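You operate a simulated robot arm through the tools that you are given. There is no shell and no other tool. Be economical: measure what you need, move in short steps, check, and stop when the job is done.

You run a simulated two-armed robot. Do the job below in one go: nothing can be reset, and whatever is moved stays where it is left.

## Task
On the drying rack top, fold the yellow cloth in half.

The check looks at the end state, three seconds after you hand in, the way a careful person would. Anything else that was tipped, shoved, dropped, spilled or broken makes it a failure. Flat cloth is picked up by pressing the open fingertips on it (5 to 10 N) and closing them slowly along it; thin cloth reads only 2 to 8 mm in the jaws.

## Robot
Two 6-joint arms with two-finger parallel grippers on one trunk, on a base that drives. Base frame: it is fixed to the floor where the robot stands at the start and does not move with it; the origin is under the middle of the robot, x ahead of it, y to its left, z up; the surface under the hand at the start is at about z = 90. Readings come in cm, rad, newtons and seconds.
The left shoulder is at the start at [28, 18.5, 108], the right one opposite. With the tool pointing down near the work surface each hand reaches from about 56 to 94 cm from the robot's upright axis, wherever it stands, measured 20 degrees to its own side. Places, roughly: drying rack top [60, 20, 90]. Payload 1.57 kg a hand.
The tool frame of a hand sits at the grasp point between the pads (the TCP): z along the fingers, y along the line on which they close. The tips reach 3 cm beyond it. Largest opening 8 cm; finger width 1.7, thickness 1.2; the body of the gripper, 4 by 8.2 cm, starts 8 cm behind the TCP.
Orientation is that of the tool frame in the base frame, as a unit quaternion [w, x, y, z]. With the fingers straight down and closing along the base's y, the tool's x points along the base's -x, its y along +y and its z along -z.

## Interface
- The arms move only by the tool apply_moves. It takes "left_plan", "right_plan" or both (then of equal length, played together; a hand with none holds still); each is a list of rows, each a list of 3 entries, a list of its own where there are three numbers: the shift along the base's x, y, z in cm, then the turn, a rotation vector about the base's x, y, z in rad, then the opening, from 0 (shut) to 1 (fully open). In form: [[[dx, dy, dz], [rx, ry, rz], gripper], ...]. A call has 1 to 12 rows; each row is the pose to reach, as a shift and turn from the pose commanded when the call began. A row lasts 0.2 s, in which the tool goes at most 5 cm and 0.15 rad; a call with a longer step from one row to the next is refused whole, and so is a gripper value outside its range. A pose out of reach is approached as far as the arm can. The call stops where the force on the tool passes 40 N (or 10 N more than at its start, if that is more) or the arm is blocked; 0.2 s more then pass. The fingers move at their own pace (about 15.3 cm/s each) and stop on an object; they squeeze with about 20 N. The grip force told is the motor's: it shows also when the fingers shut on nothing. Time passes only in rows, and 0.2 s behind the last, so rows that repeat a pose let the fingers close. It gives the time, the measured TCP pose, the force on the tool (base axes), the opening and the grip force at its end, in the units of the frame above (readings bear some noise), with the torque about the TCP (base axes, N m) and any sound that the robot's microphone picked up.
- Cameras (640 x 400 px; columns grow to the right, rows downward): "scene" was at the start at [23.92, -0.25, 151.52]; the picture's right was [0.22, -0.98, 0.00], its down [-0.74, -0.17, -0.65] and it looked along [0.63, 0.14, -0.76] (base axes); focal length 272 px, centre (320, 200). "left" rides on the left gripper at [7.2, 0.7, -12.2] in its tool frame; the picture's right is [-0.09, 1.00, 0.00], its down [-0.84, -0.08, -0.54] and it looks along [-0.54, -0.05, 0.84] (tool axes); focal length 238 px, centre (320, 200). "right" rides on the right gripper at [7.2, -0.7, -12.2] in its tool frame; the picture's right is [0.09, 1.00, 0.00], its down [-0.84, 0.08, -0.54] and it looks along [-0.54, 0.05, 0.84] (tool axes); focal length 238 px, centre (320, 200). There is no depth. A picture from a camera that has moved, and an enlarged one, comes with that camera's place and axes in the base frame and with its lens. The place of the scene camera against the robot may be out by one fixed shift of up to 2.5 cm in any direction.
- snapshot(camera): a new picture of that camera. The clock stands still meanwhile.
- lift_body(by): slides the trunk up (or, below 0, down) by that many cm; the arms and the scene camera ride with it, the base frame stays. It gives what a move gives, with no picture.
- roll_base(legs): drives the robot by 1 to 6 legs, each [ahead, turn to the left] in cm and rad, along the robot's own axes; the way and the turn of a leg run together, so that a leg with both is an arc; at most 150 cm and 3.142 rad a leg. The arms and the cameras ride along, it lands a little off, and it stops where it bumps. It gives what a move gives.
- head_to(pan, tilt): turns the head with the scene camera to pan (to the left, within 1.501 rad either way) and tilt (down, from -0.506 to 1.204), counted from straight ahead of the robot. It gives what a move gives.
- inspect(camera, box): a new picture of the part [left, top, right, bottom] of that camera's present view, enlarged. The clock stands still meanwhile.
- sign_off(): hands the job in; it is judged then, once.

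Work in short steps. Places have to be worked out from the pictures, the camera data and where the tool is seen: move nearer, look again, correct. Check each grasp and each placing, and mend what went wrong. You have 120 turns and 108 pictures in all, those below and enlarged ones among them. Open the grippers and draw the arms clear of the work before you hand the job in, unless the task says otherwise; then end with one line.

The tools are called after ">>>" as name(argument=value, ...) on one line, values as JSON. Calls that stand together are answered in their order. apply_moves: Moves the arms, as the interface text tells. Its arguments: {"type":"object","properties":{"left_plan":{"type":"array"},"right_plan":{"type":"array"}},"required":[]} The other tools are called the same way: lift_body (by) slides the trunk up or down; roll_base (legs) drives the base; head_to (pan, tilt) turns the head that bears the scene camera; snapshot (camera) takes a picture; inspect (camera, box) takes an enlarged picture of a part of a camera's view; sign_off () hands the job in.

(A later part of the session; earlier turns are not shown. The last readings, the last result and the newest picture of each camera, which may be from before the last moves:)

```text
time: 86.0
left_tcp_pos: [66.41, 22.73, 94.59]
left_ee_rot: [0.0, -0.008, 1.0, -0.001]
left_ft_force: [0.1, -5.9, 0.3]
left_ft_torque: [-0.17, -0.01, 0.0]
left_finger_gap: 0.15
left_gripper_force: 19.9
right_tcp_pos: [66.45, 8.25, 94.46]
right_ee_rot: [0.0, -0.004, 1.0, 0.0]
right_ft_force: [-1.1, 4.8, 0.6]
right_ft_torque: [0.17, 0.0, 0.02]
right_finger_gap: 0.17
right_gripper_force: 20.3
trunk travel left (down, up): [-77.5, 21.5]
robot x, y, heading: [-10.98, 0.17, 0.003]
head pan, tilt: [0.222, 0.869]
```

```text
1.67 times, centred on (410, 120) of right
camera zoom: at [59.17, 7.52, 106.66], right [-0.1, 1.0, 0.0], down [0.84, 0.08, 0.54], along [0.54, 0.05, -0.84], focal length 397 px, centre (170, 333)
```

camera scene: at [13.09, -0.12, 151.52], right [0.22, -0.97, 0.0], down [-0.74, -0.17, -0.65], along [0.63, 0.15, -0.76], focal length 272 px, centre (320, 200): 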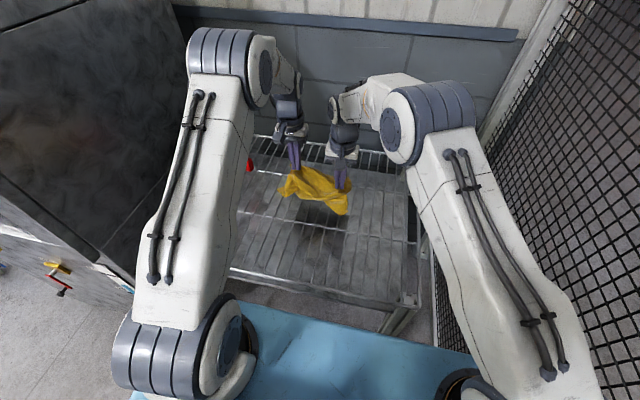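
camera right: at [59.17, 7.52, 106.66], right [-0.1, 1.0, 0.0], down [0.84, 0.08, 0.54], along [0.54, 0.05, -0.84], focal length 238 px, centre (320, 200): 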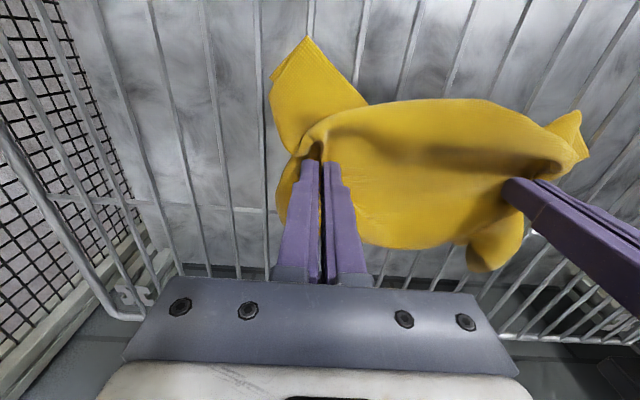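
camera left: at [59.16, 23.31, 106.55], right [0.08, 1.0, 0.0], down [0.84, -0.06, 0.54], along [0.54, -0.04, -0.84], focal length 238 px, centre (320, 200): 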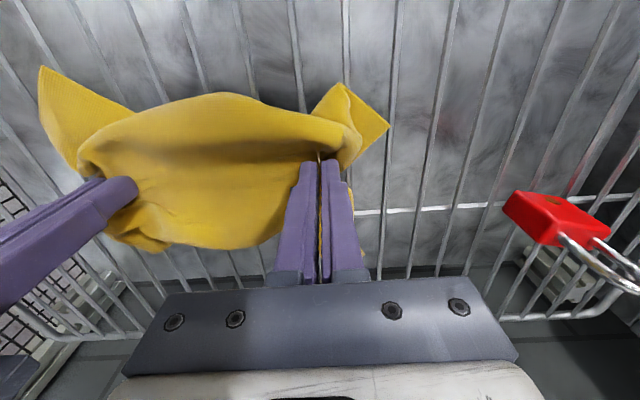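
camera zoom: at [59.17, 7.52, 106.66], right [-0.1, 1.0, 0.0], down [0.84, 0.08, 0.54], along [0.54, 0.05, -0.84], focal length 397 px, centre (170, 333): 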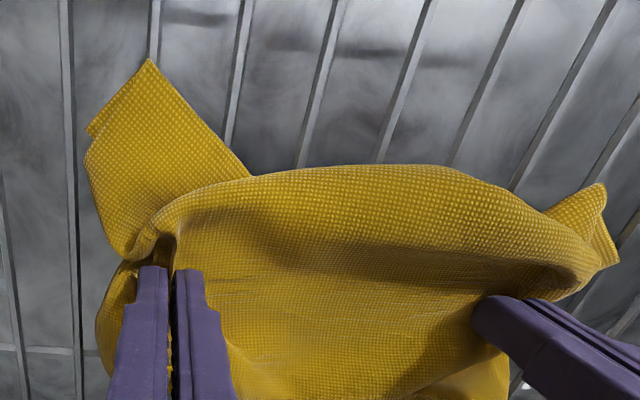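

A row was too long, so I redo the release with shorter steps.

>>> apply_moves(left_plan=[[[0, -0.2, -0.2], [0, 0, 0], 0], [[0, -0.2, -0.4], [0, 0, 0], 0.1], [[0, -0.2, -0.4], [0, 0, 0], 0.25], [[0, -0.2, 0.5], [0, 0, 0], 0.25], [[0, -0.2, 3], [0, 0, 0], 0.25], [[0, -0.2, 7], [0, 0, 0], 0.25], [[-2, 0, 11], [0, 0, 0], 0.25], [[-4, 1, 14], [0, 0, 0], 0.3], [[-6, 2, 16], [0, 0, 0], 0.3], [[-6, 2, 16], [0, 0, 0], 0.3]], right_plan=[[[0, 0.2, -0.2], [0, 0, 0], 0], [[0, 0.2, -0.4], [0, 0, 0], 0.1], [[0, 0.2, -0.4], [0, 0, 0], 0.25], [[0, 0.2, 0.5], [0, 0, 0], 0.25], [[0, 0.2, 3], [0, 0, 0], 0.25], [[0, 0.2, 7], [0, 0, 0], 0.25], [[-2, 0, 11], [0, 0, 0], 0.25], [[-4, -1, 14], [0, 0, 0], 0.3], [[-6, -2, 16], [0, 0, 0], 0.3], [[-6, -2, 16], [0, 0, 0], 0.3]])

>>> inspect(camera="left", box=[60, 0, 440, 240])

>>> inspect(camera="scene", box=[220, 110, 420, 260])

```text
time: 88.2
left_tcp_pos: [60.38, 24.8, 110.14]
left_ee_rot: [0.001, -0.008, 1.0, 0.0]
left_ft_force: [-0.5, -0.2, -0.1]
left_ft_torque: [0.03, -0.01, -0.03]
left_finger_gap: 2.4
left_gripper_force: 0.0
right_tcp_pos: [60.48, 6.34, 110.69]
right_ee_rot: [0.0, -0.003, 1.0, 0.001]
right_ft_force: [-0.7, 0.2, 1.0]
right_ft_torque: [0.04, -0.05, 0.02]
right_finger_gap: 2.42
right_gripper_force: 0.2
trunk travel left (down, up): [-77.5, 21.5]
robot x, y, heading: [-10.57, -0.13, 0.009]
head pan, tilt: [0.222, 0.869]
```

```text
1.67 times, centred on (250, 120) of left
camera zoom: at [53.22, 25.33, 122.31], right [0.08, 1.0, 0.0], down [0.84, -0.07, 0.54], along [0.54, -0.04, -0.84], focal length 397 px, centre (437, 333)
```

zoom: 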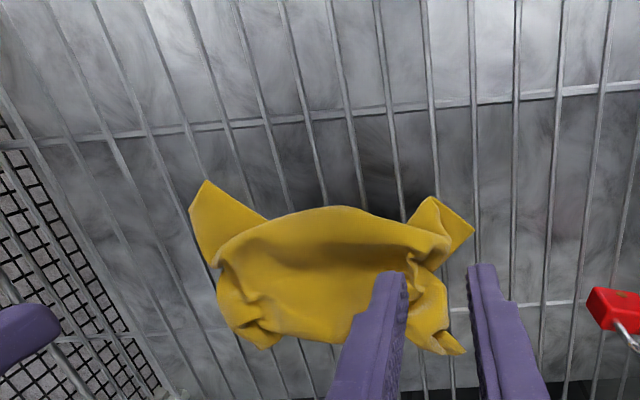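

```text
2.67 times, centred on (320, 185) of scene
camera zoom: at [13.03, -0.13, 151.53], right [0.22, -0.97, 0.0], down [-0.74, -0.17, -0.65], along [0.63, 0.15, -0.76], focal length 726 px, centre (320, 240)
```

zoom: 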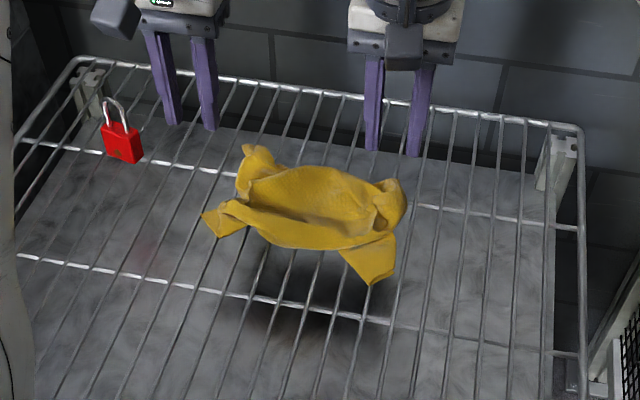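

The cloth is crumpled, but both front corners stick out: the right at about (59–62, 7) and the left at about (62–64, 25). New plan: grip those corners, hang the cloth fully by its near edge and lay the lower half toward +x. Then I bring the held edge back toward −x, the way it already faces. I yaw both hands 90° so each closes along a single wire.

>>> apply_moves(left_plan=[[[0.3, 0, -0.5], [0, 0, -0.143], 0.3], [[0.6, 0, -1], [0, 0, -0.286], 0.3], [[0.9, 0, -1.5], [0, 0, -0.429], 0.3], [[1.2, 0, -2], [0, 0, -0.571], 0.3], [[1.5, 0, -2.5], [0, 0, -0.714], 0.3], [[1.8, 0, -3], [0, 0, -0.857], 0.3], [[2.1, 0, -3.5], [0, 0, -1.0], 0.3], [[2.4, 0, -4.5], [0, 0, -1.143], 0.3], [[2.7, 0, -6], [0, 0, -1.286], 0.3], [[3, 0, -8], [0, 0, -1.429], 0.3], [[3.2, 0.1, -9], [0, 0, -1.571], 0.3], [[3.2, 0.1, -9], [0, 0, -1.571], 0.3]], right_plan=[[[0, 0, -0.5], [0, 0, 0.143], 0.3], [[0, 0, -1], [0, 0, 0.286], 0.3], [[0, 0, -1.5], [0, 0, 0.429], 0.3], [[0.2, 0, -2], [0, 0, 0.571], 0.3], [[0.4, 0, -2.5], [0, 0, 0.714], 0.3], [[0.6, 0.1, -3], [0, 0, 0.857], 0.3], [[0.8, 0.2, -3.5], [0, 0, 1.0], 0.3], [[1, 0.3, -4.5], [0, 0, 1.143], 0.3], [[1, 0.4, -6], [0, 0, 1.286], 0.3], [[1, 0.5, -8], [0, 0, 1.429], 0.3], [[1, 0.5, -9.5], [0, 0, 1.571], 0.3], [[1, 0.5, -9.5], [0, 0, 1.571], 0.3]])

>>> snapshot(camera="left")

>>> snapshot(camera="right")

```text
time: 90.8
left_tcp_pos: [63.69, 25.05, 101.29]
left_ee_rot: [0.001, 0.702, 0.712, 0.001]
left_ft_force: [0.3, -0.5, -0.2]
left_ft_torque: [0.01, 0.03, -0.02]
left_finger_gap: 2.4
left_gripper_force: 0.0
right_tcp_pos: [61.52, 6.86, 100.89]
right_ee_rot: [-0.001, 0.709, -0.705, 0.0]
right_ft_force: [-0.3, 0.4, 0.6]
right_ft_torque: [-0.03, 0.01, -0.01]
right_finger_gap: 2.4
right_gripper_force: 0.1
trunk travel left (down, up): [-77.5, 21.5]
robot x, y, heading: [-10.93, 0.19, 0.001]
head pan, tilt: [0.222, 0.869]
```

```text
21 pictures are left
camera left: at [64.28, 32.2, 113.46], right [1.0, -0.08, 0.0], down [-0.07, -0.84, 0.54], along [-0.04, -0.54, -0.84], focal length 238 px, centre (320, 200)
```

left: 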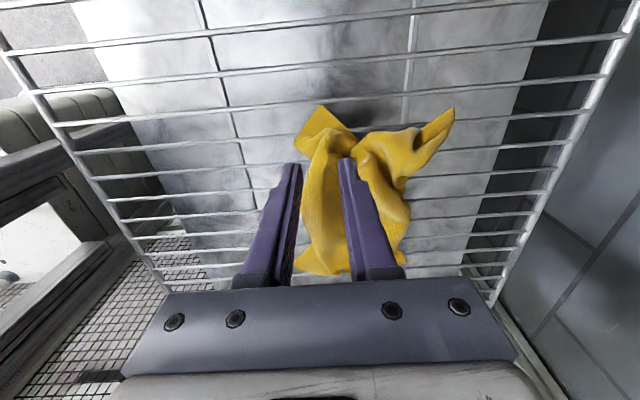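

```text
20 pictures are left
camera right: at [62.17, -0.42, 113.22], right [-0.99, -0.1, 0.0], down [-0.08, 0.84, 0.54], along [-0.05, 0.54, -0.84], focal length 238 px, centre (320, 200)
```

right: 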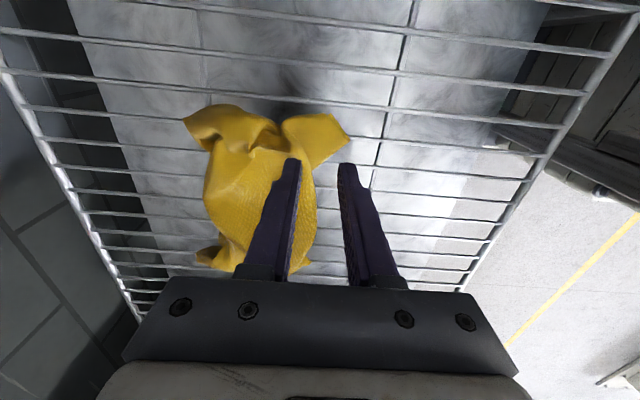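

Clear views: the left cloth corner is at (64, 27.8) and the right at (58.5, 7.1). I'll pinch the left at (64.3, 25) and the right at (61.2, 6.9), descending close first.

>>> apply_moves(left_plan=[[[0.3, -0.1, -2], [0, 0, 0], 0.3], [[0.6, -0.1, -4], [0, 0, 0], 0.3], [[0.6, -0.1, -6], [0, 0, 0], 0.3], [[0.6, -0.1, -7.3], [0, 0, 0], 0.3], [[0.6, -0.1, -7.7], [0, 0, 0], 0.3], [[0.6, -0.1, -7.7], [0, 0, 0], 0.3]], right_plan=[[[-0.1, 0, -2], [0, 0, 0], 0.3], [[-0.3, 0, -4], [0, 0, 0], 0.3], [[-0.3, 0, -5.6], [0, 0, 0], 0.3], [[-0.3, 0, -6.9], [0, 0, 0], 0.3], [[-0.3, 0, -7.3], [0, 0, 0], 0.3], [[-0.3, 0, -7.3], [0, 0, 0], 0.3]])

```text
time: 92.2
left_tcp_pos: [64.34, 24.86, 93.48]
left_ee_rot: [0.0, 0.702, 0.712, 0.0]
left_ft_force: [0.3, 0.1, 0.1]
left_ft_torque: [-0.02, 0.02, 0.03]
left_finger_gap: 2.38
left_gripper_force: 0.0
right_tcp_pos: [61.29, 6.88, 93.74]
right_ee_rot: [0.0, 0.709, -0.705, 0.0]
right_ft_force: [0.0, 0.1, -1.3]
right_ft_torque: [0.01, -0.02, 0.02]
right_finger_gap: 2.37
right_gripper_force: 0.0
trunk travel left (down, up): [-77.5, 21.5]
robot x, y, heading: [-10.8, 0.22, 0.006]
head pan, tilt: [0.222, 0.869]
```

I creep down to contact.

>>> apply_moves(left_plan=[[[0, 0, -0.15], [0, 0, 0], 0.3], [[0, 0, -0.3], [0, 0, 0], 0.3], [[0, 0, -0.35], [0, 0, 0], 0.3], [[0, 0, -0.35], [0, 0, 0], 0.3]], right_plan=[[[0, 0, -0.15], [0, 0, 0], 0.3], [[0, 0, -0.3], [0, 0, 0], 0.3], [[0, 0, -0.4], [0, 0, 0], 0.3], [[0, 0, -0.4], [0, 0, 0], 0.3]])

```text
time: 93.2
left_tcp_pos: [64.3, 24.86, 93.29]
left_ee_rot: [0.0, 0.701, 0.713, 0.001]
left_ft_force: [0.2, -0.5, 0.1]
left_ft_torque: [-0.01, -0.01, 0.03]
left_finger_gap: 2.4
left_gripper_force: 0.1
right_tcp_pos: [61.28, 6.79, 93.37]
right_ee_rot: [0.001, 0.709, -0.706, -0.001]
right_ft_force: [0.0, 0.4, 0.7]
right_ft_torque: [-0.01, 0.03, 0.0]
right_finger_gap: 2.39
right_gripper_force: 0.2
trunk travel left (down, up): [-77.5, 21.5]
robot x, y, heading: [-11.1, -0.04, 0.005]
head pan, tilt: [0.222, 0.869]
```

A little more.

>>> apply_moves(left_plan=[[[0, 0, -0.15], [0, 0, 0], 0.3], [[0, 0, -0.2], [0, 0, 0], 0.3], [[0, 0, -0.2], [0, 0, 0], 0.3], [[0, 0, -0.2], [0, 0, 0], 0.3]], right_plan=[[[0, 0, -0.15], [0, 0, 0], 0.3], [[0, 0, -0.25], [0, 0, 0], 0.3], [[0, 0, -0.25], [0, 0, 0], 0.3], [[0, 0, -0.25], [0, 0, 0], 0.3]])

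```text
time: 94.2
left_tcp_pos: [64.25, 24.94, 93.37]
left_ee_rot: [0.0, 0.701, 0.713, 0.0]
left_ft_force: [0.1, -0.5, 0.6]
left_ft_torque: [0.01, -0.03, 0.0]
left_finger_gap: 2.38
left_gripper_force: 0.2
right_tcp_pos: [61.31, 6.72, 93.13]
right_ee_rot: [-0.001, 0.709, -0.705, 0.0]
right_ft_force: [-0.7, -1.5, 16.8]
right_ft_torque: [0.04, -0.12, -0.02]
right_finger_gap: 2.38
right_gripper_force: 0.1
trunk travel left (down, up): [-77.5, 21.5]
robot x, y, heading: [-10.74, 0.04, 0.004]
head pan, tilt: [0.222, 0.869]
```

The right is at 17 N, so I ease it and close the right slowly. Meanwhile I press the left further.

>>> apply_moves(left_plan=[[[0, 0, -0.08], [0, 0, 0], 0.3], [[0, 0, -0.14], [0, 0, 0], 0.3], [[0, 0, -0.14], [0, 0, 0], 0.3], [[0, 0, -0.14], [0, 0, 0], 0.3], [[0, 0, -0.14], [0, 0, 0], 0.3], [[0, 0, -0.14], [0, 0, 0], 0.3], [[0, 0, -0.14], [0, 0, 0], 0.3], [[0, 0, -0.14], [0, 0, 0], 0.3], [[0, 0, -0.14], [0, 0, 0], 0.3], [[0, 0, -0.14], [0, 0, 0], 0.3], [[0, 0, -0.14], [0, 0, 0], 0.3], [[0, 0, -0.14], [0, 0, 0], 0.3]], right_plan=[[[0, 0, 0.03], [0, 0, 0], 0.3], [[0, 0, 0.03], [0, 0, 0], 0.27], [[0, 0, 0.03], [0, 0, 0], 0.24], [[0, 0, 0.03], [0, 0, 0], 0.21], [[0, 0, 0.03], [0, 0, 0], 0.18], [[0, 0, 0.03], [0, 0, 0], 0.15], [[0, 0, 0.03], [0, 0, 0], 0.12], [[0, 0, 0.03], [0, 0, 0], 0.09], [[0, 0, 0.03], [0, 0, 0], 0.06], [[0, 0, 0.03], [0, 0, 0], 0.03], [[0, 0, 0.03], [0, 0, 0], 0], [[0, 0, 0.03], [0, 0, 0], 0]])

```text
time: 96.8
left_tcp_pos: [64.29, 24.92, 93.15]
left_ee_rot: [0.001, 0.702, 0.712, 0.002]
left_ft_force: [2.4, 0.2, 24.9]
left_ft_torque: [-0.09, -0.14, 0.04]
left_finger_gap: 2.42
left_gripper_force: 0.0
right_tcp_pos: [61.08, 6.85, 93.23]
right_ee_rot: [-0.001, 0.708, -0.706, 0.001]
right_ft_force: [1.7, 0.2, 10.9]
right_ft_torque: [0.07, -0.07, -0.02]
right_finger_gap: 0.19
right_gripper_force: 19.9
trunk travel left (down, up): [-77.5, 21.5]
robot x, y, heading: [-10.69, -0.27, 0.003]
head pan, tilt: [0.222, 0.869]
```

The right holds (0.19). The left is at 25 N, so I ease it slightly and close the left.

>>> apply_moves(left_plan=[[[0, 0, 0.05], [0, 0, 0], 0.3], [[0, 0, 0.05], [0, 0, 0], 0.27], [[0, 0, 0.05], [0, 0, 0], 0.24], [[0, 0, 0.05], [0, 0, 0], 0.21], [[0, 0, 0.05], [0, 0, 0], 0.18], [[0, 0, 0.05], [0, 0, 0], 0.15], [[0, 0, 0.05], [0, 0, 0], 0.12], [[0, 0, 0.05], [0, 0, 0], 0.09], [[0, 0, 0.05], [0, 0, 0], 0.06], [[0, 0, 0.05], [0, 0, 0], 0.03], [[0, 0, 0.05], [0, 0, 0], 0], [[0, 0, 0.05], [0, 0, 0], 0]])

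```text
time: 99.4
left_tcp_pos: [64.2, 24.96, 93.19]
left_ee_rot: [0.001, 0.701, 0.713, 0.001]
left_ft_force: [2.9, -0.5, 25.5]
left_ft_torque: [-0.12, -0.13, -0.01]
left_finger_gap: 0.28
left_gripper_force: 20.6
right_tcp_pos: [61.23, 6.86, 93.18]
right_ee_rot: [-0.001, 0.709, -0.705, 0.001]
right_ft_force: [1.0, 0.0, 9.1]
right_ft_torque: [0.06, -0.06, 0.01]
right_finger_gap: 0.15
right_gripper_force: 19.5
trunk travel left (down, up): [-77.5, 21.5]
robot x, y, heading: [-10.7, -0.13, 0.007]
head pan, tilt: [0.222, 0.869]
```

Both hold (right 0.15, left 0.28). I lift 14 cm, spreading the hands a little and aligning x.

>>> apply_moves(left_plan=[[[0, 0, 1], [0, 0, 0], 0], [[-0.3, 0.2, 3], [0, 0, 0], 0], [[-0.6, 0.5, 5], [0, 0, 0], 0], [[-1, 0.8, 7], [0, 0, 0], 0], [[-1.3, 1, 9], [0, 0, 0], 0], [[-1.5, 1.2, 11], [0, 0, 0], 0], [[-1.5, 1.4, 13], [0, 0, 0], 0], [[-1.5, 1.5, 14], [0, 0, 0], 0], [[-1.5, 1.5, 14], [0, 0, 0], 0]], right_plan=[[[0, 0, 1], [0, 0, 0], 0], [[0.3, -0.2, 3], [0, 0, 0], 0], [[0.6, -0.4, 5], [0, 0, 0], 0], [[1, -0.6, 7], [0, 0, 0], 0], [[1.3, -0.8, 9], [0, 0, 0], 0], [[1.5, -0.9, 11], [0, 0, 0], 0], [[1.5, -1, 13], [0, 0, 0], 0], [[1.5, -1, 14], [0, 0, 0], 0], [[1.5, -1, 14], [0, 0, 0], 0]])

>>> lift_body(by=18)

>>> snapshot(camera="scene")

```text
time: 101.4
left_tcp_pos: [62.71, 26.43, 107.09]
left_ee_rot: [0.0, 0.702, 0.713, -0.001]
left_ft_force: [0.2, -1.2, -0.5]
left_ft_torque: [0.0, 0.02, 0.0]
left_finger_gap: 0.25
left_gripper_force: 20.3
right_tcp_pos: [62.78, 5.73, 107.06]
right_ee_rot: [0.0, 0.709, -0.705, 0.0]
right_ft_force: [-0.1, 1.0, -0.5]
right_ft_torque: [-0.01, 0.04, 0.01]
right_finger_gap: 0.14
right_gripper_force: 19.9
trunk travel left (down, up): [-77.5, 21.5]
robot x, y, heading: [-10.72, -0.01, 0.001]
head pan, tilt: [0.222, 0.869]
```

```text
time: 103.4
left_tcp_pos: [62.65, 26.47, 124.91]
left_ee_rot: [0.001, 0.702, 0.713, 0.0]
left_ft_force: [0.8, -0.3, 0.0]
left_ft_torque: [0.02, 0.03, 0.01]
left_finger_gap: 0.23
left_gripper_force: 20.1
right_tcp_pos: [62.77, 5.88, 125.12]
right_ee_rot: [0.0, 0.709, -0.705, -0.001]
right_ft_force: [0.8, -0.3, 0.4]
right_ft_torque: [0.04, 0.0, 0.01]
right_finger_gap: 0.15
right_gripper_force: 20.1
trunk travel left (down, up): [-95.5, 3.5]
robot x, y, heading: [-10.79, -0.16, 0.008]
head pan, tilt: [0.222, 0.869]
```

```text
19 pictures are left
camera scene: at [13.1, -0.12, 169.51], right [0.22, -0.97, 0.0], down [-0.74, -0.17, -0.65], along [0.63, 0.15, -0.76], focal length 272 px, centre (320, 200)
```

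scene: 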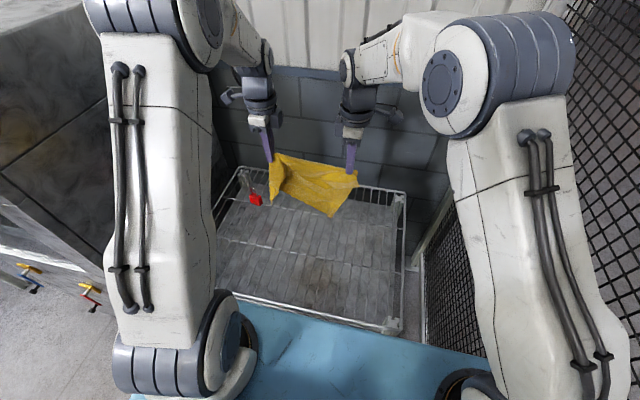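

The cloth now hangs open by one edge. I stretch the edge gently and check.

>>> apply_moves(left_plan=[[[0, 0.4, 0], [0, 0, 0], 0], [[0, 0.8, 0], [0, 0, 0], 0], [[0, 1.1, 0], [0, 0, 0], 0], [[0, 1.1, 0], [0, 0, 0], 0], [[0, 1.1, 0], [0, 0, 0], 0]], right_plan=[[[0, -0.4, 0], [0, 0, 0], 0], [[0, -0.8, 0], [0, 0, 0], 0], [[0, -1.1, 0], [0, 0, 0], 0], [[0, -1.1, 0], [0, 0, 0], 0], [[0, -1.1, 0], [0, 0, 0], 0]])

>>> inspect(camera="scene", box=[220, 120, 420, 260])

```text
time: 104.6
left_tcp_pos: [62.72, 27.62, 125.03]
left_ee_rot: [0.0, 0.701, 0.713, 0.0]
left_ft_force: [-0.7, -3.9, -0.1]
left_ft_torque: [-0.05, 0.02, -0.02]
left_finger_gap: 0.23
left_gripper_force: 20.1
right_tcp_pos: [62.75, 4.71, 125.04]
right_ee_rot: [0.0, 0.709, -0.706, 0.0]
right_ft_force: [-0.3, 3.2, 0.1]
right_ft_torque: [0.12, -0.03, -0.03]
right_finger_gap: 0.17
right_gripper_force: 20.1
trunk travel left (down, up): [-95.5, 3.5]
robot x, y, heading: [-10.87, -0.16, 0.006]
head pan, tilt: [0.222, 0.869]
```

```text
2.86 times, centred on (320, 190) of scene
camera zoom: at [13.08, -0.13, 169.52], right [0.22, -0.97, 0.0], down [-0.74, -0.17, -0.65], along [0.63, 0.15, -0.76], focal length 777 px, centre (320, 229)
```

zoom: 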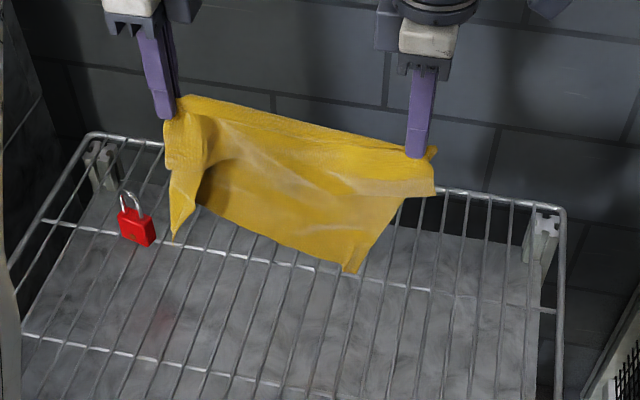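

I shake it to drop any tucked parts, then view the profile from the left wrist camera.

>>> apply_moves(left_plan=[[[0, 0, -4.5], [0, 0, 0], 0], [[0, 0, 0], [0, 0, 0], 0], [[0, 0, -4.5], [0, 0, 0], 0], [[0, 0, 0], [0, 0, 0], 0], [[0, 0, -4.5], [0, 0, 0], 0], [[0, 0, 0], [0, 0, 0], 0], [[0, 0, 0], [0, 0, 0], 0], [[0, 0, 0], [0, 0, 0], 0], [[0, 0, 0], [0, 0, 0], 0], [[0, 0, 0], [0, 0, 0], 0]], right_plan=[[[0, 0, -4.5], [0, 0, 0], 0], [[0, 0, 0], [0, 0, 0], 0], [[0, 0, -4.5], [0, 0, 0], 0], [[0, 0, 0], [0, 0, 0], 0], [[0, 0, -4.5], [0, 0, 0], 0], [[0, 0, 0], [0, 0, 0], 0], [[0, 0, 0], [0, 0, 0], 0], [[0, 0, 0], [0, 0, 0], 0], [[0, 0, 0], [0, 0, 0], 0], [[0, 0, 0], [0, 0, 0], 0]])

>>> snapshot(camera="left")

>>> inspect(camera="scene", box=[220, 120, 420, 260])

```text
time: 106.8
left_tcp_pos: [62.95, 27.71, 125.1]
left_ee_rot: [0.0, 0.701, 0.713, 0.0]
left_ft_force: [-0.4, -2.8, -0.1]
left_ft_torque: [-0.05, -0.03, -0.01]
left_finger_gap: 0.26
left_gripper_force: 20.0
right_tcp_pos: [63.14, 4.99, 125.02]
right_ee_rot: [0.0, 0.709, -0.705, 0.0]
right_ft_force: [-0.4, 2.1, -0.3]
right_ft_torque: [0.12, 0.0, 0.03]
right_finger_gap: 0.17
right_gripper_force: 20.1
trunk travel left (down, up): [-95.5, 3.5]
robot x, y, heading: [-10.95, 0.14, 0.004]
head pan, tilt: [0.222, 0.869]
```

```text
17 pictures are left
camera left: at [63.47, 34.83, 137.08], right [1.0, -0.08, 0.0], down [-0.07, -0.84, 0.54], along [-0.04, -0.54, -0.84], focal length 238 px, centre (320, 200)
```

left: 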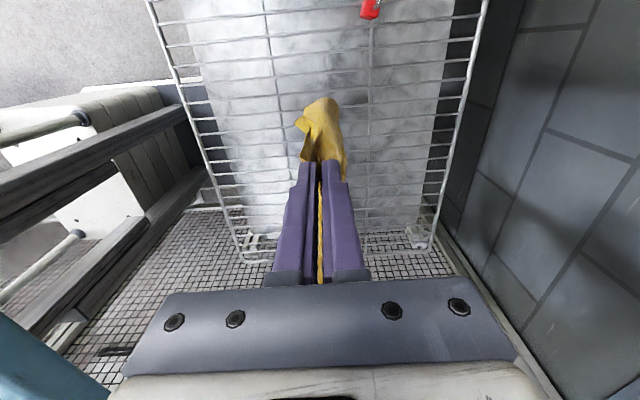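

```text
2.86 times, centred on (320, 190) of scene
camera zoom: at [13.06, -0.13, 169.52], right [0.22, -0.97, 0.0], down [-0.74, -0.17, -0.65], along [0.63, 0.15, -0.76], focal length 777 px, centre (320, 229)
```

zoom: 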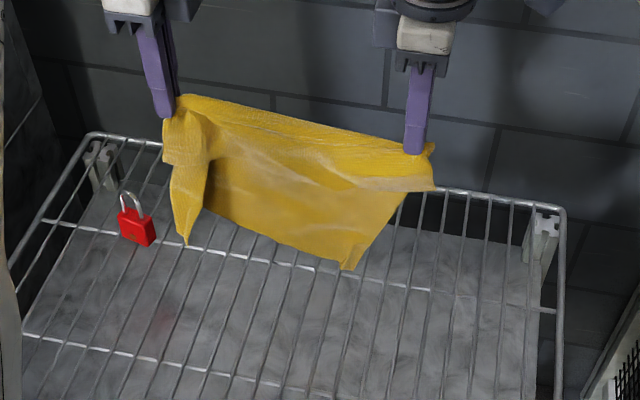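

The cloth seems held at more than a corner on the left (0.25 cm, doubled). I raise a bit more, release the left hand and let the cloth hang from the right corner to open out.

>>> lift_body(by=3.4)

>>> apply_moves(left_plan=[[[0, 0, 0], [0, 0, 0], 0.3], [[0, 0, 0], [0, 0, 0], 0.4], [[0, 0, 2], [0, 0, 0], 0.4], [[0, 1, 5], [0, 0, 0], 0.4], [[0, 3, 6], [0, 0, 0], 0.4], [[0, 5, 6], [0, 0, 0], 0.4], [[0, 5, 6], [0, 0, 0], 0.4]], right_plan=[[[0, 0, 0], [0, 0, 0], 0], [[0, 0, 2], [0, 0, 0], 0], [[0, 1, 4], [0, 0, 0], 0], [[0, 2, 6], [0, 0, 0], 0], [[0, 3, 7], [0, 0, 0], 0], [[0, 4, 8], [0, 0, 0], 0], [[0, 4, 8], [0, 0, 0], 0]])

>>> snapshot(camera="scene")

```text
time: 107.5
left_tcp_pos: [62.96, 27.71, 128.39]
left_ee_rot: [0.001, 0.702, 0.712, 0.0]
left_ft_force: [0.3, -1.6, -0.6]
left_ft_torque: [-0.05, 0.01, -0.01]
left_finger_gap: 0.26
left_gripper_force: 20.1
right_tcp_pos: [63.31, 4.92, 128.39]
right_ee_rot: [-0.001, 0.709, -0.705, 0.0]
right_ft_force: [0.5, 2.0, -0.3]
right_ft_torque: [0.05, 0.02, -0.02]
right_finger_gap: 0.17
right_gripper_force: 19.7
trunk travel left (down, up): [-98.9, 0.1]
robot x, y, heading: [-11.02, -0.47, 0.006]
head pan, tilt: [0.222, 0.869]
```

```text
time: 109.2
left_tcp_pos: [62.67, 32.61, 134.55]
left_ee_rot: [-0.001, 0.702, 0.712, 0.001]
left_ft_force: [-0.5, 0.0, 0.1]
left_ft_torque: [0.02, 0.02, -0.04]
left_finger_gap: 3.21
left_gripper_force: 0.0
right_tcp_pos: [63.12, 8.97, 136.38]
right_ee_rot: [0.0, 0.709, -0.705, 0.0]
right_ft_force: [-0.3, 0.3, -1.0]
right_ft_torque: [0.0, 0.0, -0.01]
right_finger_gap: 0.17
right_gripper_force: 20.2
trunk travel left (down, up): [-98.9, 0.1]
robot x, y, heading: [-10.76, -0.21, 0.004]
head pan, tilt: [0.222, 0.869]
```

```text
15 pictures are left
camera scene: at [13.07, -0.12, 172.92], right [0.22, -0.97, 0.0], down [-0.74, -0.17, -0.65], along [0.63, 0.14, -0.76], focal length 272 px, centre (320, 200)
```

scene: 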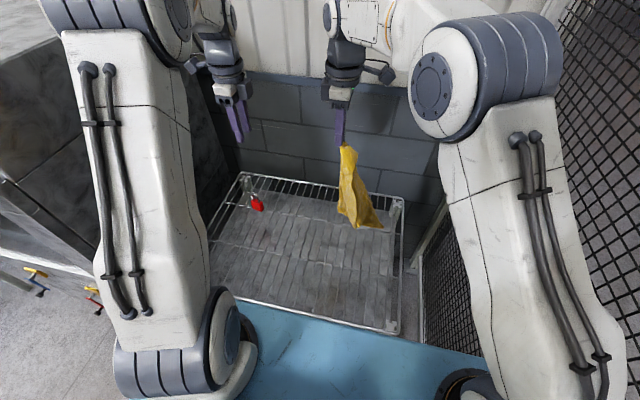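

The cloth now hangs from the right corner. I zoom in to find an adjacent corner for the left hand.

>>> inspect(camera="scene", box=[290, 130, 430, 240])

>>> snapshot(camera="left")

```text
3.64 times, centred on (360, 185) of scene
camera zoom: at [13.07, -0.12, 172.92], right [0.22, -0.97, 0.0], down [-0.74, -0.17, -0.65], along [0.63, 0.14, -0.76], focal length 989 px, centre (174, 254)
```

zoom: 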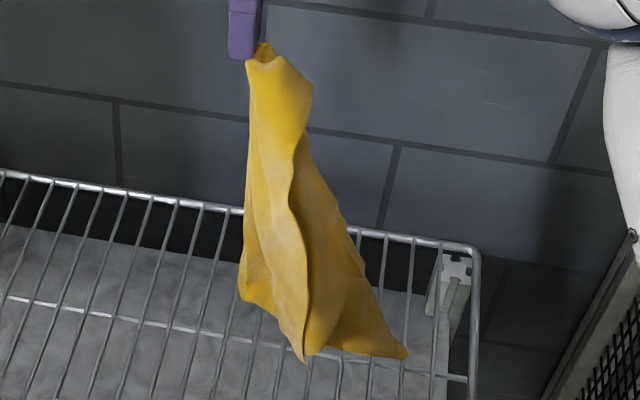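

```text
13 pictures are left
camera left: at [63.27, 39.78, 146.7], right [1.0, -0.08, 0.0], down [-0.07, -0.84, 0.54], along [-0.04, -0.54, -0.84], focal length 238 px, centre (320, 200)
```

left: 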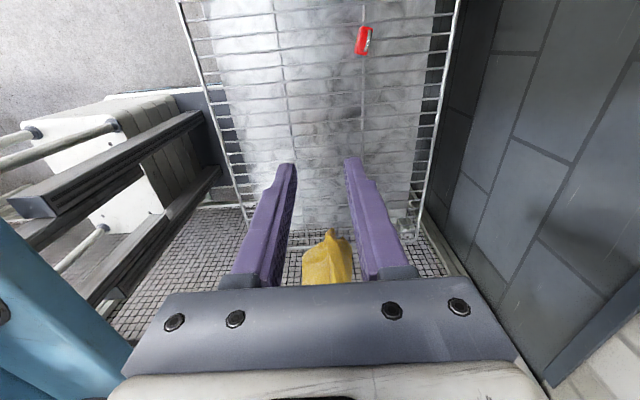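

A side corner hangs at about (63, 8, 108). I bring the left hand in from the left side, tilted inward and fully open, to a pre-grasp pose.

>>> apply_moves(left_plan=[[[0, -1, -2.5], [-0.09, 0, 0], 1], [[0, -2, -5], [-0.18, 0, 0], 1], [[0, -3.5, -7.5], [-0.27, 0, 0], 1], [[0, -5, -10], [-0.36, 0, 0], 1], [[0, -7, -12.5], [-0.45, 0, 0], 1], [[0, -9, -15], [-0.54, 0, 0], 1], [[0, -11, -17], [-0.63, 0, 0], 1], [[0.1, -13, -19], [-0.72, 0, 0], 1], [[0.2, -15, -20.5], [-0.81, 0, 0], 1], [[0.3, -16.6, -21.5], [-0.9, 0, 0], 1], [[0.3, -16.6, -21.5], [-0.9, 0, 0], 1]])

>>> snapshot(camera="left")

```text
time: 111.5
left_tcp_pos: [63.27, 16.0, 112.66]
left_ee_rot: [0.307, 0.631, 0.642, -0.309]
left_ft_force: [-0.6, 0.2, 0.7]
left_ft_torque: [0.02, -0.02, 0.0]
left_finger_gap: 8.0
left_gripper_force: 0.2
right_tcp_pos: [63.13, 9.04, 136.3]
right_ee_rot: [0.0, 0.709, -0.705, -0.001]
right_ft_force: [-0.3, -1.1, -0.6]
right_ft_torque: [-0.01, 0.01, 0.0]
right_finger_gap: 0.16
right_gripper_force: 20.5
trunk travel left (down, up): [-98.9, 0.1]
robot x, y, heading: [-10.53, 0.18, 0.003]
head pan, tilt: [0.222, 0.869]
```

```text
12 pictures are left
camera left: at [63.74, 29.92, 114.5], right [1.0, -0.05, 0.06], down [-0.07, -0.1, 0.99], along [-0.04, -0.99, -0.1], focal length 238 px, centre (320, 200)
```

left: 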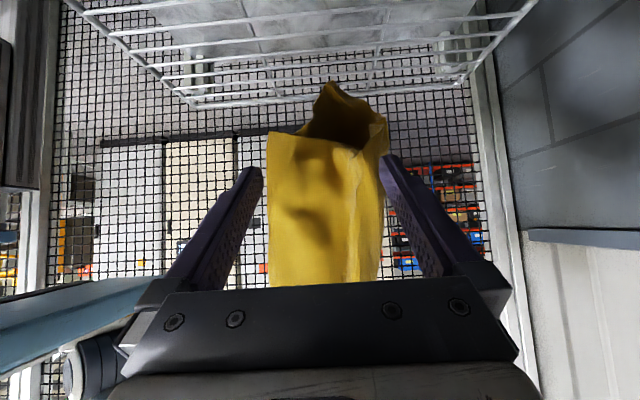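

The left view shows the hanging side corner at about (58.6, 9.5, 106). I move in around it with the fingers part open and close slowly.

>>> apply_moves(left_plan=[[[-1.2, 0, -1.5], [0, 0, 0], 0.62], [[-2.4, 0, -3], [0, 0, 0], 0.62], [[-3.3, -0.5, -4.5], [0, 0, 0], 0.62], [[-3.3, -2.2, -4.5], [0, 0, 0], 0.62], [[-3.3, -3.8, -4.5], [0, 0, 0], 0.62], [[-3.3, -5.3, -4.5], [0, 0, 0], 0.62], [[-3.3, -5.3, -4.5], [0, 0, 0], 0.62], [[-3.3, -5.3, -4.5], [0, 0, 0], 0.45], [[-3.3, -5.3, -4.5], [0, 0, 0], 0.3], [[-3.3, -5.3, -4.5], [0, 0, 0], 0.15], [[-3.3, -5.3, -4.5], [0, 0, 0], 0], [[-3.3, -5.3, -4.5], [0, 0, 0], 0]])

>>> inspect(camera="left", box=[200, 50, 440, 220])

```text
time: 114.2
left_tcp_pos: [60.26, 10.91, 108.61]
left_ee_rot: [0.305, 0.632, 0.642, -0.31]
left_ft_force: [0.1, 0.4, 0.2]
left_ft_torque: [-0.03, 0.0, 0.0]
left_finger_gap: 0.0
left_gripper_force: 20.3
right_tcp_pos: [63.08, 8.97, 136.39]
right_ee_rot: [0.0, 0.709, -0.705, -0.001]
right_ft_force: [-0.2, 0.4, -0.2]
right_ft_torque: [0.0, 0.0, -0.01]
right_finger_gap: 0.18
right_gripper_force: 19.9
trunk travel left (down, up): [-98.9, 0.1]
robot x, y, heading: [-11.1, 0.3, 0.008]
head pan, tilt: [0.222, 0.869]
```

```text
2.35 times, centred on (320, 135) of left
camera zoom: at [60.73, 24.85, 110.43], right [1.0, -0.05, 0.06], down [-0.06, -0.1, 0.99], along [-0.04, -0.99, -0.1], focal length 561 px, centre (320, 353)
```

zoom: 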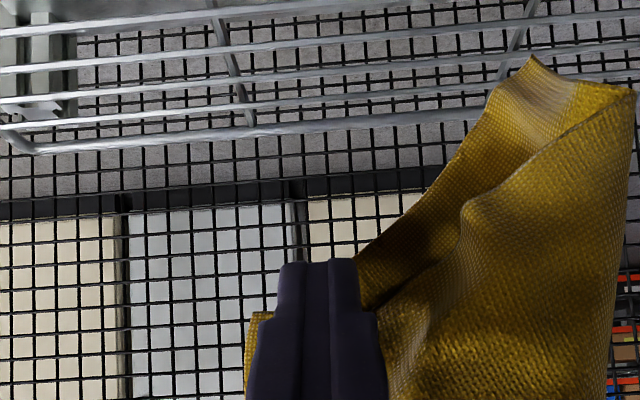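

The fingers closed just in front of the panel. I reopen, go 2.5 cm deeper, and close again.

>>> apply_moves(left_plan=[[[0, 0.8, 0], [0, 0, 0], 0.3], [[0, 1.2, 0], [0, 0, 0], 0.7], [[0, 1.2, 0], [0, 0, 0], 0.7], [[0, 0, 0], [0, 0, 0], 0.7], [[0, -1.5, 0], [0, 0, 0], 0.7], [[0, -3, -0.3], [0, 0, 0], 0.7], [[0, -3, -0.3], [0, 0, 0], 0.7], [[0, -3, -0.3], [0, 0, 0], 0.5], [[0, -3, -0.3], [0, 0, 0], 0.3], [[0, -3, -0.3], [0, 0, 0], 0.15], [[0, -3, -0.3], [0, 0, 0], 0], [[0, -3, -0.3], [0, 0, 0], 0]])

```text
time: 116.8
left_tcp_pos: [59.91, 7.83, 108.05]
left_ee_rot: [0.306, 0.631, 0.642, -0.31]
left_ft_force: [0.6, 0.5, 0.0]
left_ft_torque: [0.03, 0.0, 0.01]
left_finger_gap: 0.24
left_gripper_force: 20.5
right_tcp_pos: [63.03, 9.0, 136.59]
right_ee_rot: [0.001, 0.709, -0.705, 0.0]
right_ft_force: [0.5, -1.2, 0.3]
right_ft_torque: [-0.01, -0.04, -0.02]
right_finger_gap: 0.17
right_gripper_force: 19.6
trunk travel left (down, up): [-98.9, 0.1]
robot x, y, heading: [-11.31, 0.14, 0.005]
head pan, tilt: [0.222, 0.869]
```

The left now holds cloth (0.24). I swing the left hand up in an arc to level with the right, straightening it, to hang the cloth between the hands.

>>> apply_moves(left_plan=[[[0.2, 1.5, 1], [0.05, 0, 0], 0], [[0.5, 4, 2.5], [0.14, 0, 0], 0], [[0.8, 7, 4.5], [0.23, 0, 0], 0], [[1.2, 10, 7], [0.32, 0, 0], 0], [[1.6, 13, 10], [0.41, 0, 0], 0], [[2, 16, 13.5], [0.5, 0, 0], 0], [[2.4, 18.5, 17], [0.59, 0, 0], 0], [[2.8, 20.5, 20.5], [0.68, 0, 0], 0], [[3.1, 22, 24], [0.77, 0, 0], 0], [[3.1, 23, 26.5], [0.86, 0, 0], 0], [[3.1, 23, 28.3], [0.9, 0, 0], 0], [[3.1, 23, 28.3], [0.9, 0, 0], 0]])

>>> inspect(camera="scene", box=[210, 90, 430, 250])

```text
time: 119.3
left_tcp_pos: [63.07, 30.65, 136.48]
left_ee_rot: [-0.001, 0.701, 0.713, 0.001]
left_ft_force: [-0.5, -0.5, -0.2]
left_ft_torque: [0.01, 0.02, 0.0]
left_finger_gap: 0.21
left_gripper_force: 20.3
right_tcp_pos: [63.09, 8.86, 136.52]
right_ee_rot: [0.001, 0.709, -0.705, 0.0]
right_ft_force: [0.3, 0.8, 0.5]
right_ft_torque: [-0.02, 0.0, 0.04]
right_finger_gap: 0.16
right_gripper_force: 20.4
trunk travel left (down, up): [-98.9, 0.1]
robot x, y, heading: [-11.06, 0.1, 0.003]
head pan, tilt: [0.222, 0.869]
```

```text
2.50 times, centred on (320, 170) of scene
camera zoom: at [13.07, -0.12, 172.92], right [0.22, -0.97, 0.0], down [-0.74, -0.17, -0.65], along [0.63, 0.15, -0.76], focal length 680 px, centre (320, 275)
```

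zoom: 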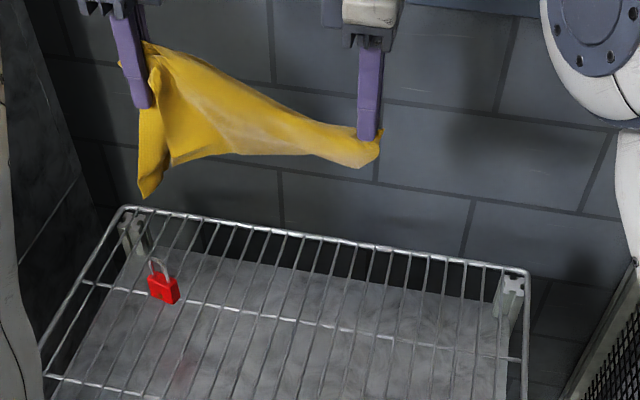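

The cloth between the hands looks slack and folded. I spread the hands apart stepwise until tension shows.

>>> apply_moves(left_plan=[[[0, 1, 0], [0, 0, 0], 0], [[0, 2, 0], [0, 0, 0], 0], [[0, 2.5, 0], [0, 0, 0], 0], [[0, 2.5, 0], [0, 0, 0], 0]], right_plan=[[[0, -1, 0], [0, 0, 0], 0], [[0, -2, 0], [0, 0, 0], 0], [[0, -2.5, 0], [0, 0, 0], 0], [[0, -2.5, 0], [0, 0, 0], 0]])

>>> inspect(camera="scene", box=[210, 90, 430, 250])

```text
time: 120.3
left_tcp_pos: [63.0, 33.31, 136.42]
left_ee_rot: [0.0, 0.703, 0.712, 0.0]
left_ft_force: [0.7, -7.1, -0.3]
left_ft_torque: [0.07, 0.02, -0.01]
left_finger_gap: 0.24
left_gripper_force: 20.2
right_tcp_pos: [63.06, 6.6, 136.48]
right_ee_rot: [-0.001, 0.71, -0.705, 0.0]
right_ft_force: [0.0, 6.7, 1.1]
right_ft_torque: [0.24, 0.0, -0.01]
right_finger_gap: 0.15
right_gripper_force: 19.6
trunk travel left (down, up): [-98.9, 0.1]
robot x, y, heading: [-10.88, 0.02, 0.005]
head pan, tilt: [0.222, 0.869]
```

```text
2.50 times, centred on (320, 170) of scene
camera zoom: at [13.08, -0.13, 172.92], right [0.22, -0.97, 0.0], down [-0.74, -0.17, -0.65], along [0.63, 0.15, -0.76], focal length 680 px, centre (320, 275)
```

zoom: 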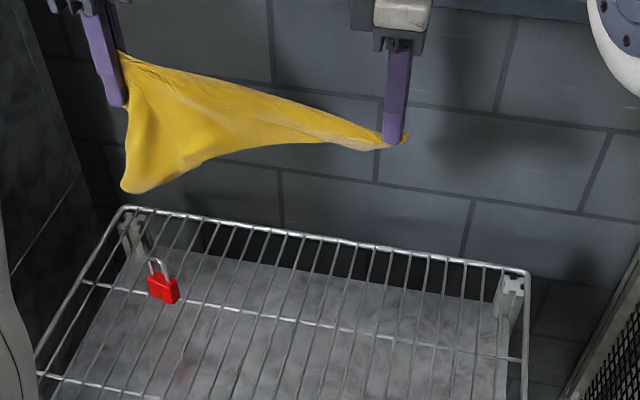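

The cloth is held along its diagonal, not along an edge. I release the left, let the cloth hang from the right corner again, and return the left hand to the side-on pre-grasp to find the true adjacent corner.

>>> apply_moves(left_plan=[[[0, 0, 0], [0, 0, 0], 0.5], [[0, 1, 1], [0, 0, 0], 1], [[0, 2, 1], [0, 0, 0], 1], [[0, 2, 1], [0, 0, 0], 1], [[0, 1.5, -1], [-0.1, 0, 0], 1], [[0, 0.5, -4], [-0.22, 0, 0], 1], [[0, -1, -8], [-0.34, 0, 0], 1], [[0, -3, -12], [-0.46, 0, 0], 1], [[0, -6, -15.5], [-0.58, 0, 0], 1], [[0, -9, -18.5], [-0.7, 0, 0], 1], [[0.2, -12.5, -21], [-0.82, 0, 0], 1], [[0.3, -15, -23], [-0.9, 0, 0], 1]], right_plan=[[[0, 0, 0], [0, 0, 0], 0], [[0, 0.4, 0], [0, 0, 0], 0], [[0, 0.8, 0], [0, 0, 0], 0], [[0, 1.2, 0], [0, 0, 0], 0], [[0, 1.6, 0], [0, 0, 0], 0], [[0, 2, 0], [0, 0, 0], 0], [[0, 2.4, 0], [0, 0, 0], 0], [[0, 2.4, 0], [0, 0, 0], 0], [[0, 2.4, 0], [0, 0, 0], 0], [[0, 2.4, 0], [0, 0, 0], 0], [[0, 2.4, 0], [0, 0, 0], 0], [[0, 2.4, 0], [0, 0, 0], 0]])

>>> snapshot(camera="left")

```text
time: 123.0
left_tcp_pos: [63.38, 18.23, 113.31]
left_ee_rot: [0.306, 0.632, 0.641, -0.31]
left_ft_force: [0.1, -0.1, -0.1]
left_ft_torque: [0.0, -0.01, -0.01]
left_finger_gap: 8.02
left_gripper_force: 0.1
right_tcp_pos: [63.17, 8.75, 136.41]
right_ee_rot: [0.0, 0.709, -0.705, 0.0]
right_ft_force: [0.3, -0.6, 0.1]
right_ft_torque: [0.0, -0.01, 0.01]
right_finger_gap: 0.16
right_gripper_force: 20.1
trunk travel left (down, up): [-98.9, 0.1]
robot x, y, heading: [-11.03, -0.38, 0.005]
head pan, tilt: [0.222, 0.869]
```

```text
8 pictures are left
camera left: at [63.92, 32.2, 115.14], right [1.0, -0.05, 0.06], down [-0.07, -0.09, 0.99], along [-0.04, -0.99, -0.1], focal length 238 px, centre (320, 200)
```

left: 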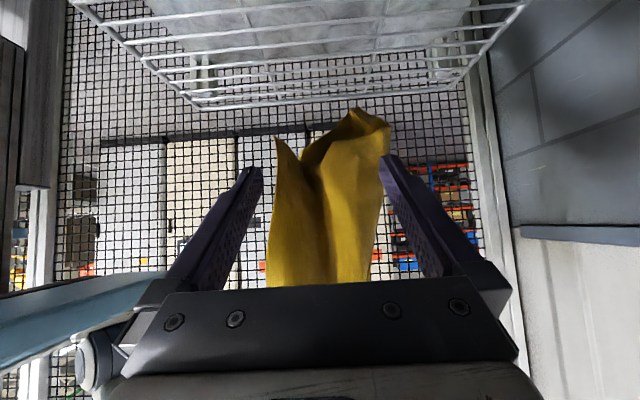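

The corner spike is now distinct at x≈59, z≈106–109. I approach with a narrower opening centred on it, and close.

>>> apply_moves(left_plan=[[[-1.5, 0, -1.6], [0, 0, 0], 0.6], [[-3, 0, -3.2], [0, 0, 0], 0.5], [[-4.1, -1.5, -4.7], [0, 0, 0], 0.5], [[-4.1, -4, -4.7], [0, 0, 0], 0.5], [[-4.1, -6.5, -4.7], [0, 0, 0], 0.5], [[-4.1, -8.5, -4.7], [0, 0, 0], 0.5], [[-4.1, -10.2, -4.7], [0, 0, 0], 0.5], [[-4.1, -10.2, -4.7], [0, 0, 0], 0.5], [[-4.1, -10.2, -4.7], [0, 0, 0], 0.35], [[-4.1, -10.2, -4.7], [0, 0, 0], 0.2], [[-4.1, -10.2, -4.7], [0, 0, 0], 0], [[-4.1, -10.2, -4.7], [0, 0, 0], 0]])

```text
time: 125.5
left_tcp_pos: [59.51, 7.84, 108.67]
left_ee_rot: [0.305, 0.632, 0.642, -0.309]
left_ft_force: [0.3, -0.1, 0.4]
left_ft_torque: [-0.02, 0.02, 0.0]
left_finger_gap: 0.18
left_gripper_force: 20.0
right_tcp_pos: [63.15, 8.81, 136.39]
right_ee_rot: [-0.001, 0.71, -0.705, 0.0]
right_ft_force: [0.3, -0.8, 0.6]
right_ft_torque: [0.0, -0.01, -0.01]
right_finger_gap: 0.19
right_gripper_force: 19.8
trunk travel left (down, up): [-98.9, 0.1]
robot x, y, heading: [-10.75, -0.08, 0.003]
head pan, tilt: [0.222, 0.869]
```

The left holds something (0.18). I swing it up level again and spread to about 25 cm.

>>> apply_moves(left_plan=[[[0.2, 1.5, 1], [0.05, 0, 0], 0], [[0.5, 4, 2.5], [0.14, 0, 0], 0], [[0.8, 7, 4.5], [0.23, 0, 0], 0], [[1.2, 10, 7], [0.32, 0, 0], 0], [[1.6, 13, 10], [0.41, 0, 0], 0], [[2, 16, 13.5], [0.5, 0, 0], 0], [[2.4, 18.5, 17], [0.59, 0, 0], 0], [[2.8, 20.5, 20.5], [0.68, 0, 0], 0], [[3.1, 22, 24], [0.77, 0, 0], 0], [[3.5, 23, 26.5], [0.86, 0, 0], 0], [[3.7, 23, 27.8], [0.9, 0, 0], 0], [[3.7, 23.8, 27.8], [0.9, 0, 0], 0]])

>>> inspect(camera="scene", box=[210, 90, 430, 250])

```text
time: 128.2
left_tcp_pos: [62.86, 31.92, 136.46]
left_ee_rot: [-0.001, 0.701, 0.713, 0.001]
left_ft_force: [0.8, -1.7, -0.8]
left_ft_torque: [0.09, 0.01, 0.0]
left_finger_gap: 0.19
left_gripper_force: 20.2
right_tcp_pos: [63.17, 8.95, 136.39]
right_ee_rot: [0.0, 0.71, -0.704, 0.0]
right_ft_force: [0.5, 2.5, 0.7]
right_ft_torque: [0.05, 0.01, -0.02]
right_finger_gap: 0.18
right_gripper_force: 20.0
trunk travel left (down, up): [-98.9, 0.1]
robot x, y, heading: [-10.89, 0.04, 0.009]
head pan, tilt: [0.222, 0.869]
```

```text
2.50 times, centred on (320, 170) of scene
camera zoom: at [13.08, -0.13, 172.92], right [0.22, -0.97, 0.0], down [-0.74, -0.17, -0.65], along [0.63, 0.15, -0.76], focal length 680 px, centre (320, 275)
```

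zoom: 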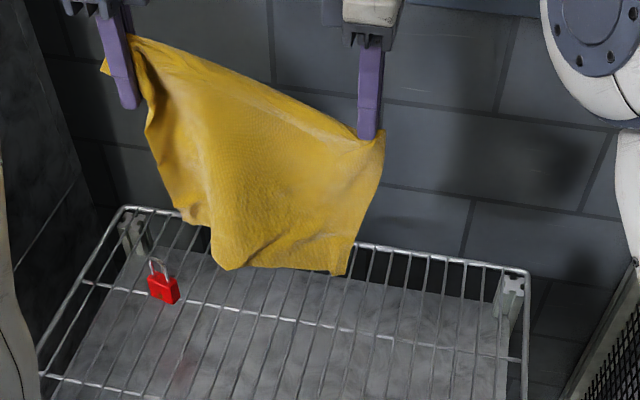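

The cloth now hangs as a full single sheet by one edge. From here I can fold directly: lay the lower half toward +x while descending, then bring the held edge back −x over it. First I lower the trunk part-way and move to the starting place.

>>> lift_body(by=-10)

>>> apply_moves(left_plan=[[[-1.5, -0.8, 0], [0, 0, 0], 0], [[-3, -1.6, 0], [0, 0, 0], 0], [[-4.5, -2.4, 0], [0, 0, 0], 0], [[-6, -3.2, 0], [0, 0, 0], 0], [[-7, -4, 0], [0, 0, 0], 0], [[-7, -4, 0], [0, 0, 0], 0], [[-7, -4, 0], [0, 0, 0], 0], [[-7, -4, 0], [0, 0, 0], 0], [[-7, -4, 0], [0, 0, 0], 0]], right_plan=[[[-1.5, -0.8, 0], [0, 0, 0], 0], [[-3, -1.6, 0], [0, 0, 0], 0], [[-4.5, -2.4, 0], [0, 0, 0], 0], [[-6, -3.2, 0], [0, 0, 0], 0], [[-7, -4, 0], [0, 0, 0], 0], [[-7, -4, 0], [0, 0, 0], 0], [[-7, -4, 0], [0, 0, 0], 0], [[-7, -4, 0], [0, 0, 0], 0], [[-7, -4, 0], [0, 0, 0], 0]])

```text
time: 129.5
left_tcp_pos: [62.7, 31.95, 126.48]
left_ee_rot: [0.0, 0.701, 0.713, 0.001]
left_ft_force: [0.3, -2.3, -0.8]
left_ft_torque: [0.07, -0.01, -0.06]
left_finger_gap: 0.18
left_gripper_force: 20.6
right_tcp_pos: [63.13, 8.93, 126.48]
right_ee_rot: [0.0, 0.709, -0.705, -0.001]
right_ft_force: [-0.6, 1.6, 0.1]
right_ft_torque: [0.03, 0.0, -0.04]
right_finger_gap: 0.18
right_gripper_force: 20.3
trunk travel left (down, up): [-88.9, 10.1]
robot x, y, heading: [-10.83, 0.29, 0.004]
head pan, tilt: [0.222, 0.869]
```

```text
time: 131.5
left_tcp_pos: [55.96, 27.89, 126.17]
left_ee_rot: [0.001, 0.701, 0.713, 0.0]
left_ft_force: [0.0, -1.1, -0.7]
left_ft_torque: [0.09, -0.01, 0.01]
left_finger_gap: 0.16
left_gripper_force: 20.5
right_tcp_pos: [56.22, 4.99, 126.42]
right_ee_rot: [-0.001, 0.709, -0.705, 0.0]
right_ft_force: [-0.9, 0.9, -0.4]
right_ft_torque: [0.01, 0.0, 0.02]
right_finger_gap: 0.16
right_gripper_force: 20.3
trunk travel left (down, up): [-88.9, 10.1]
robot x, y, heading: [-10.79, -0.18, 0.003]
head pan, tilt: [0.222, 0.869]
```

The sheet is steady, with its bottom about 6 cm above the rack. I lay the lower half, moving +x while descending.

>>> apply_moves(left_plan=[[[0, 0.1, -2], [0, 0, 0], 0], [[1.5, 0.1, -4], [0, 0, 0], 0], [[3.5, 0.1, -6], [0, 0, 0], 0], [[5.5, 0.1, -8], [0, 0, 0], 0], [[7.5, 0.1, -10], [0, 0, 0], 0], [[9.5, 0.1, -12], [0, 0, 0], 0], [[11.5, 0.1, -14], [0, 0, 0], 0], [[13.5, 0.1, -16], [0, 0, 0], 0], [[15.5, 0.1, -18], [0, 0, 0], 0], [[16.5, 0.1, -19.3], [0, 0, 0], 0], [[16.5, 0.1, -19.3], [0, 0, 0], 0]], right_plan=[[[0, -0.1, -2], [0, 0, 0], 0], [[1.5, -0.1, -4], [0, 0, 0], 0], [[3.5, -0.1, -6], [0, 0, 0], 0], [[5.5, -0.1, -8], [0, 0, 0], 0], [[7.5, -0.1, -10], [0, 0, 0], 0], [[9.5, -0.1, -12], [0, 0, 0], 0], [[11.5, -0.1, -14], [0, 0, 0], 0], [[13.5, -0.1, -16], [0, 0, 0], 0], [[15.5, -0.1, -18], [0, 0, 0], 0], [[16.5, -0.1, -19.3], [0, 0, 0], 0], [[16.5, -0.1, -19.3], [0, 0, 0], 0]])

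>>> snapshot(camera="scene")

```text
time: 133.9
left_tcp_pos: [72.39, 27.78, 107.22]
left_ee_rot: [0.0, 0.701, 0.713, 0.0]
left_ft_force: [0.3, -1.8, -1.1]
left_ft_torque: [0.11, 0.02, -0.03]
left_finger_gap: 0.18
left_gripper_force: 20.4
right_tcp_pos: [72.82, 4.64, 107.1]
right_ee_rot: [0.0, 0.709, -0.705, -0.001]
right_ft_force: [-0.1, 2.5, 1.6]
right_ft_torque: [0.1, 0.01, -0.04]
right_finger_gap: 0.18
right_gripper_force: 20.0
trunk travel left (down, up): [-88.9, 10.1]
robot x, y, heading: [-10.82, 0.1, 0.006]
head pan, tilt: [0.222, 0.869]
```

```text
6 pictures are left
camera scene: at [13.1, -0.13, 162.92], right [0.22, -0.97, 0.0], down [-0.74, -0.17, -0.65], along [0.63, 0.15, -0.76], focal length 272 px, centre (320, 200)
```

scene: 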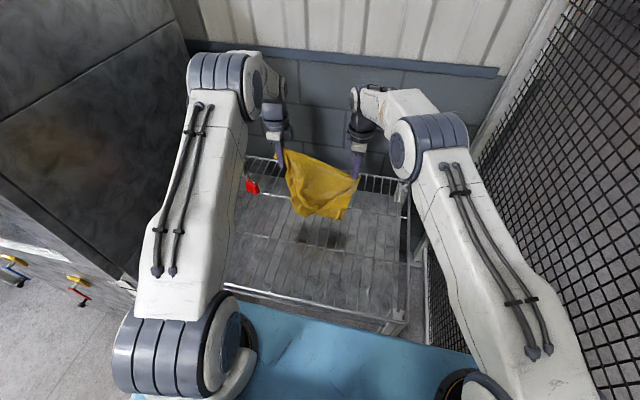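

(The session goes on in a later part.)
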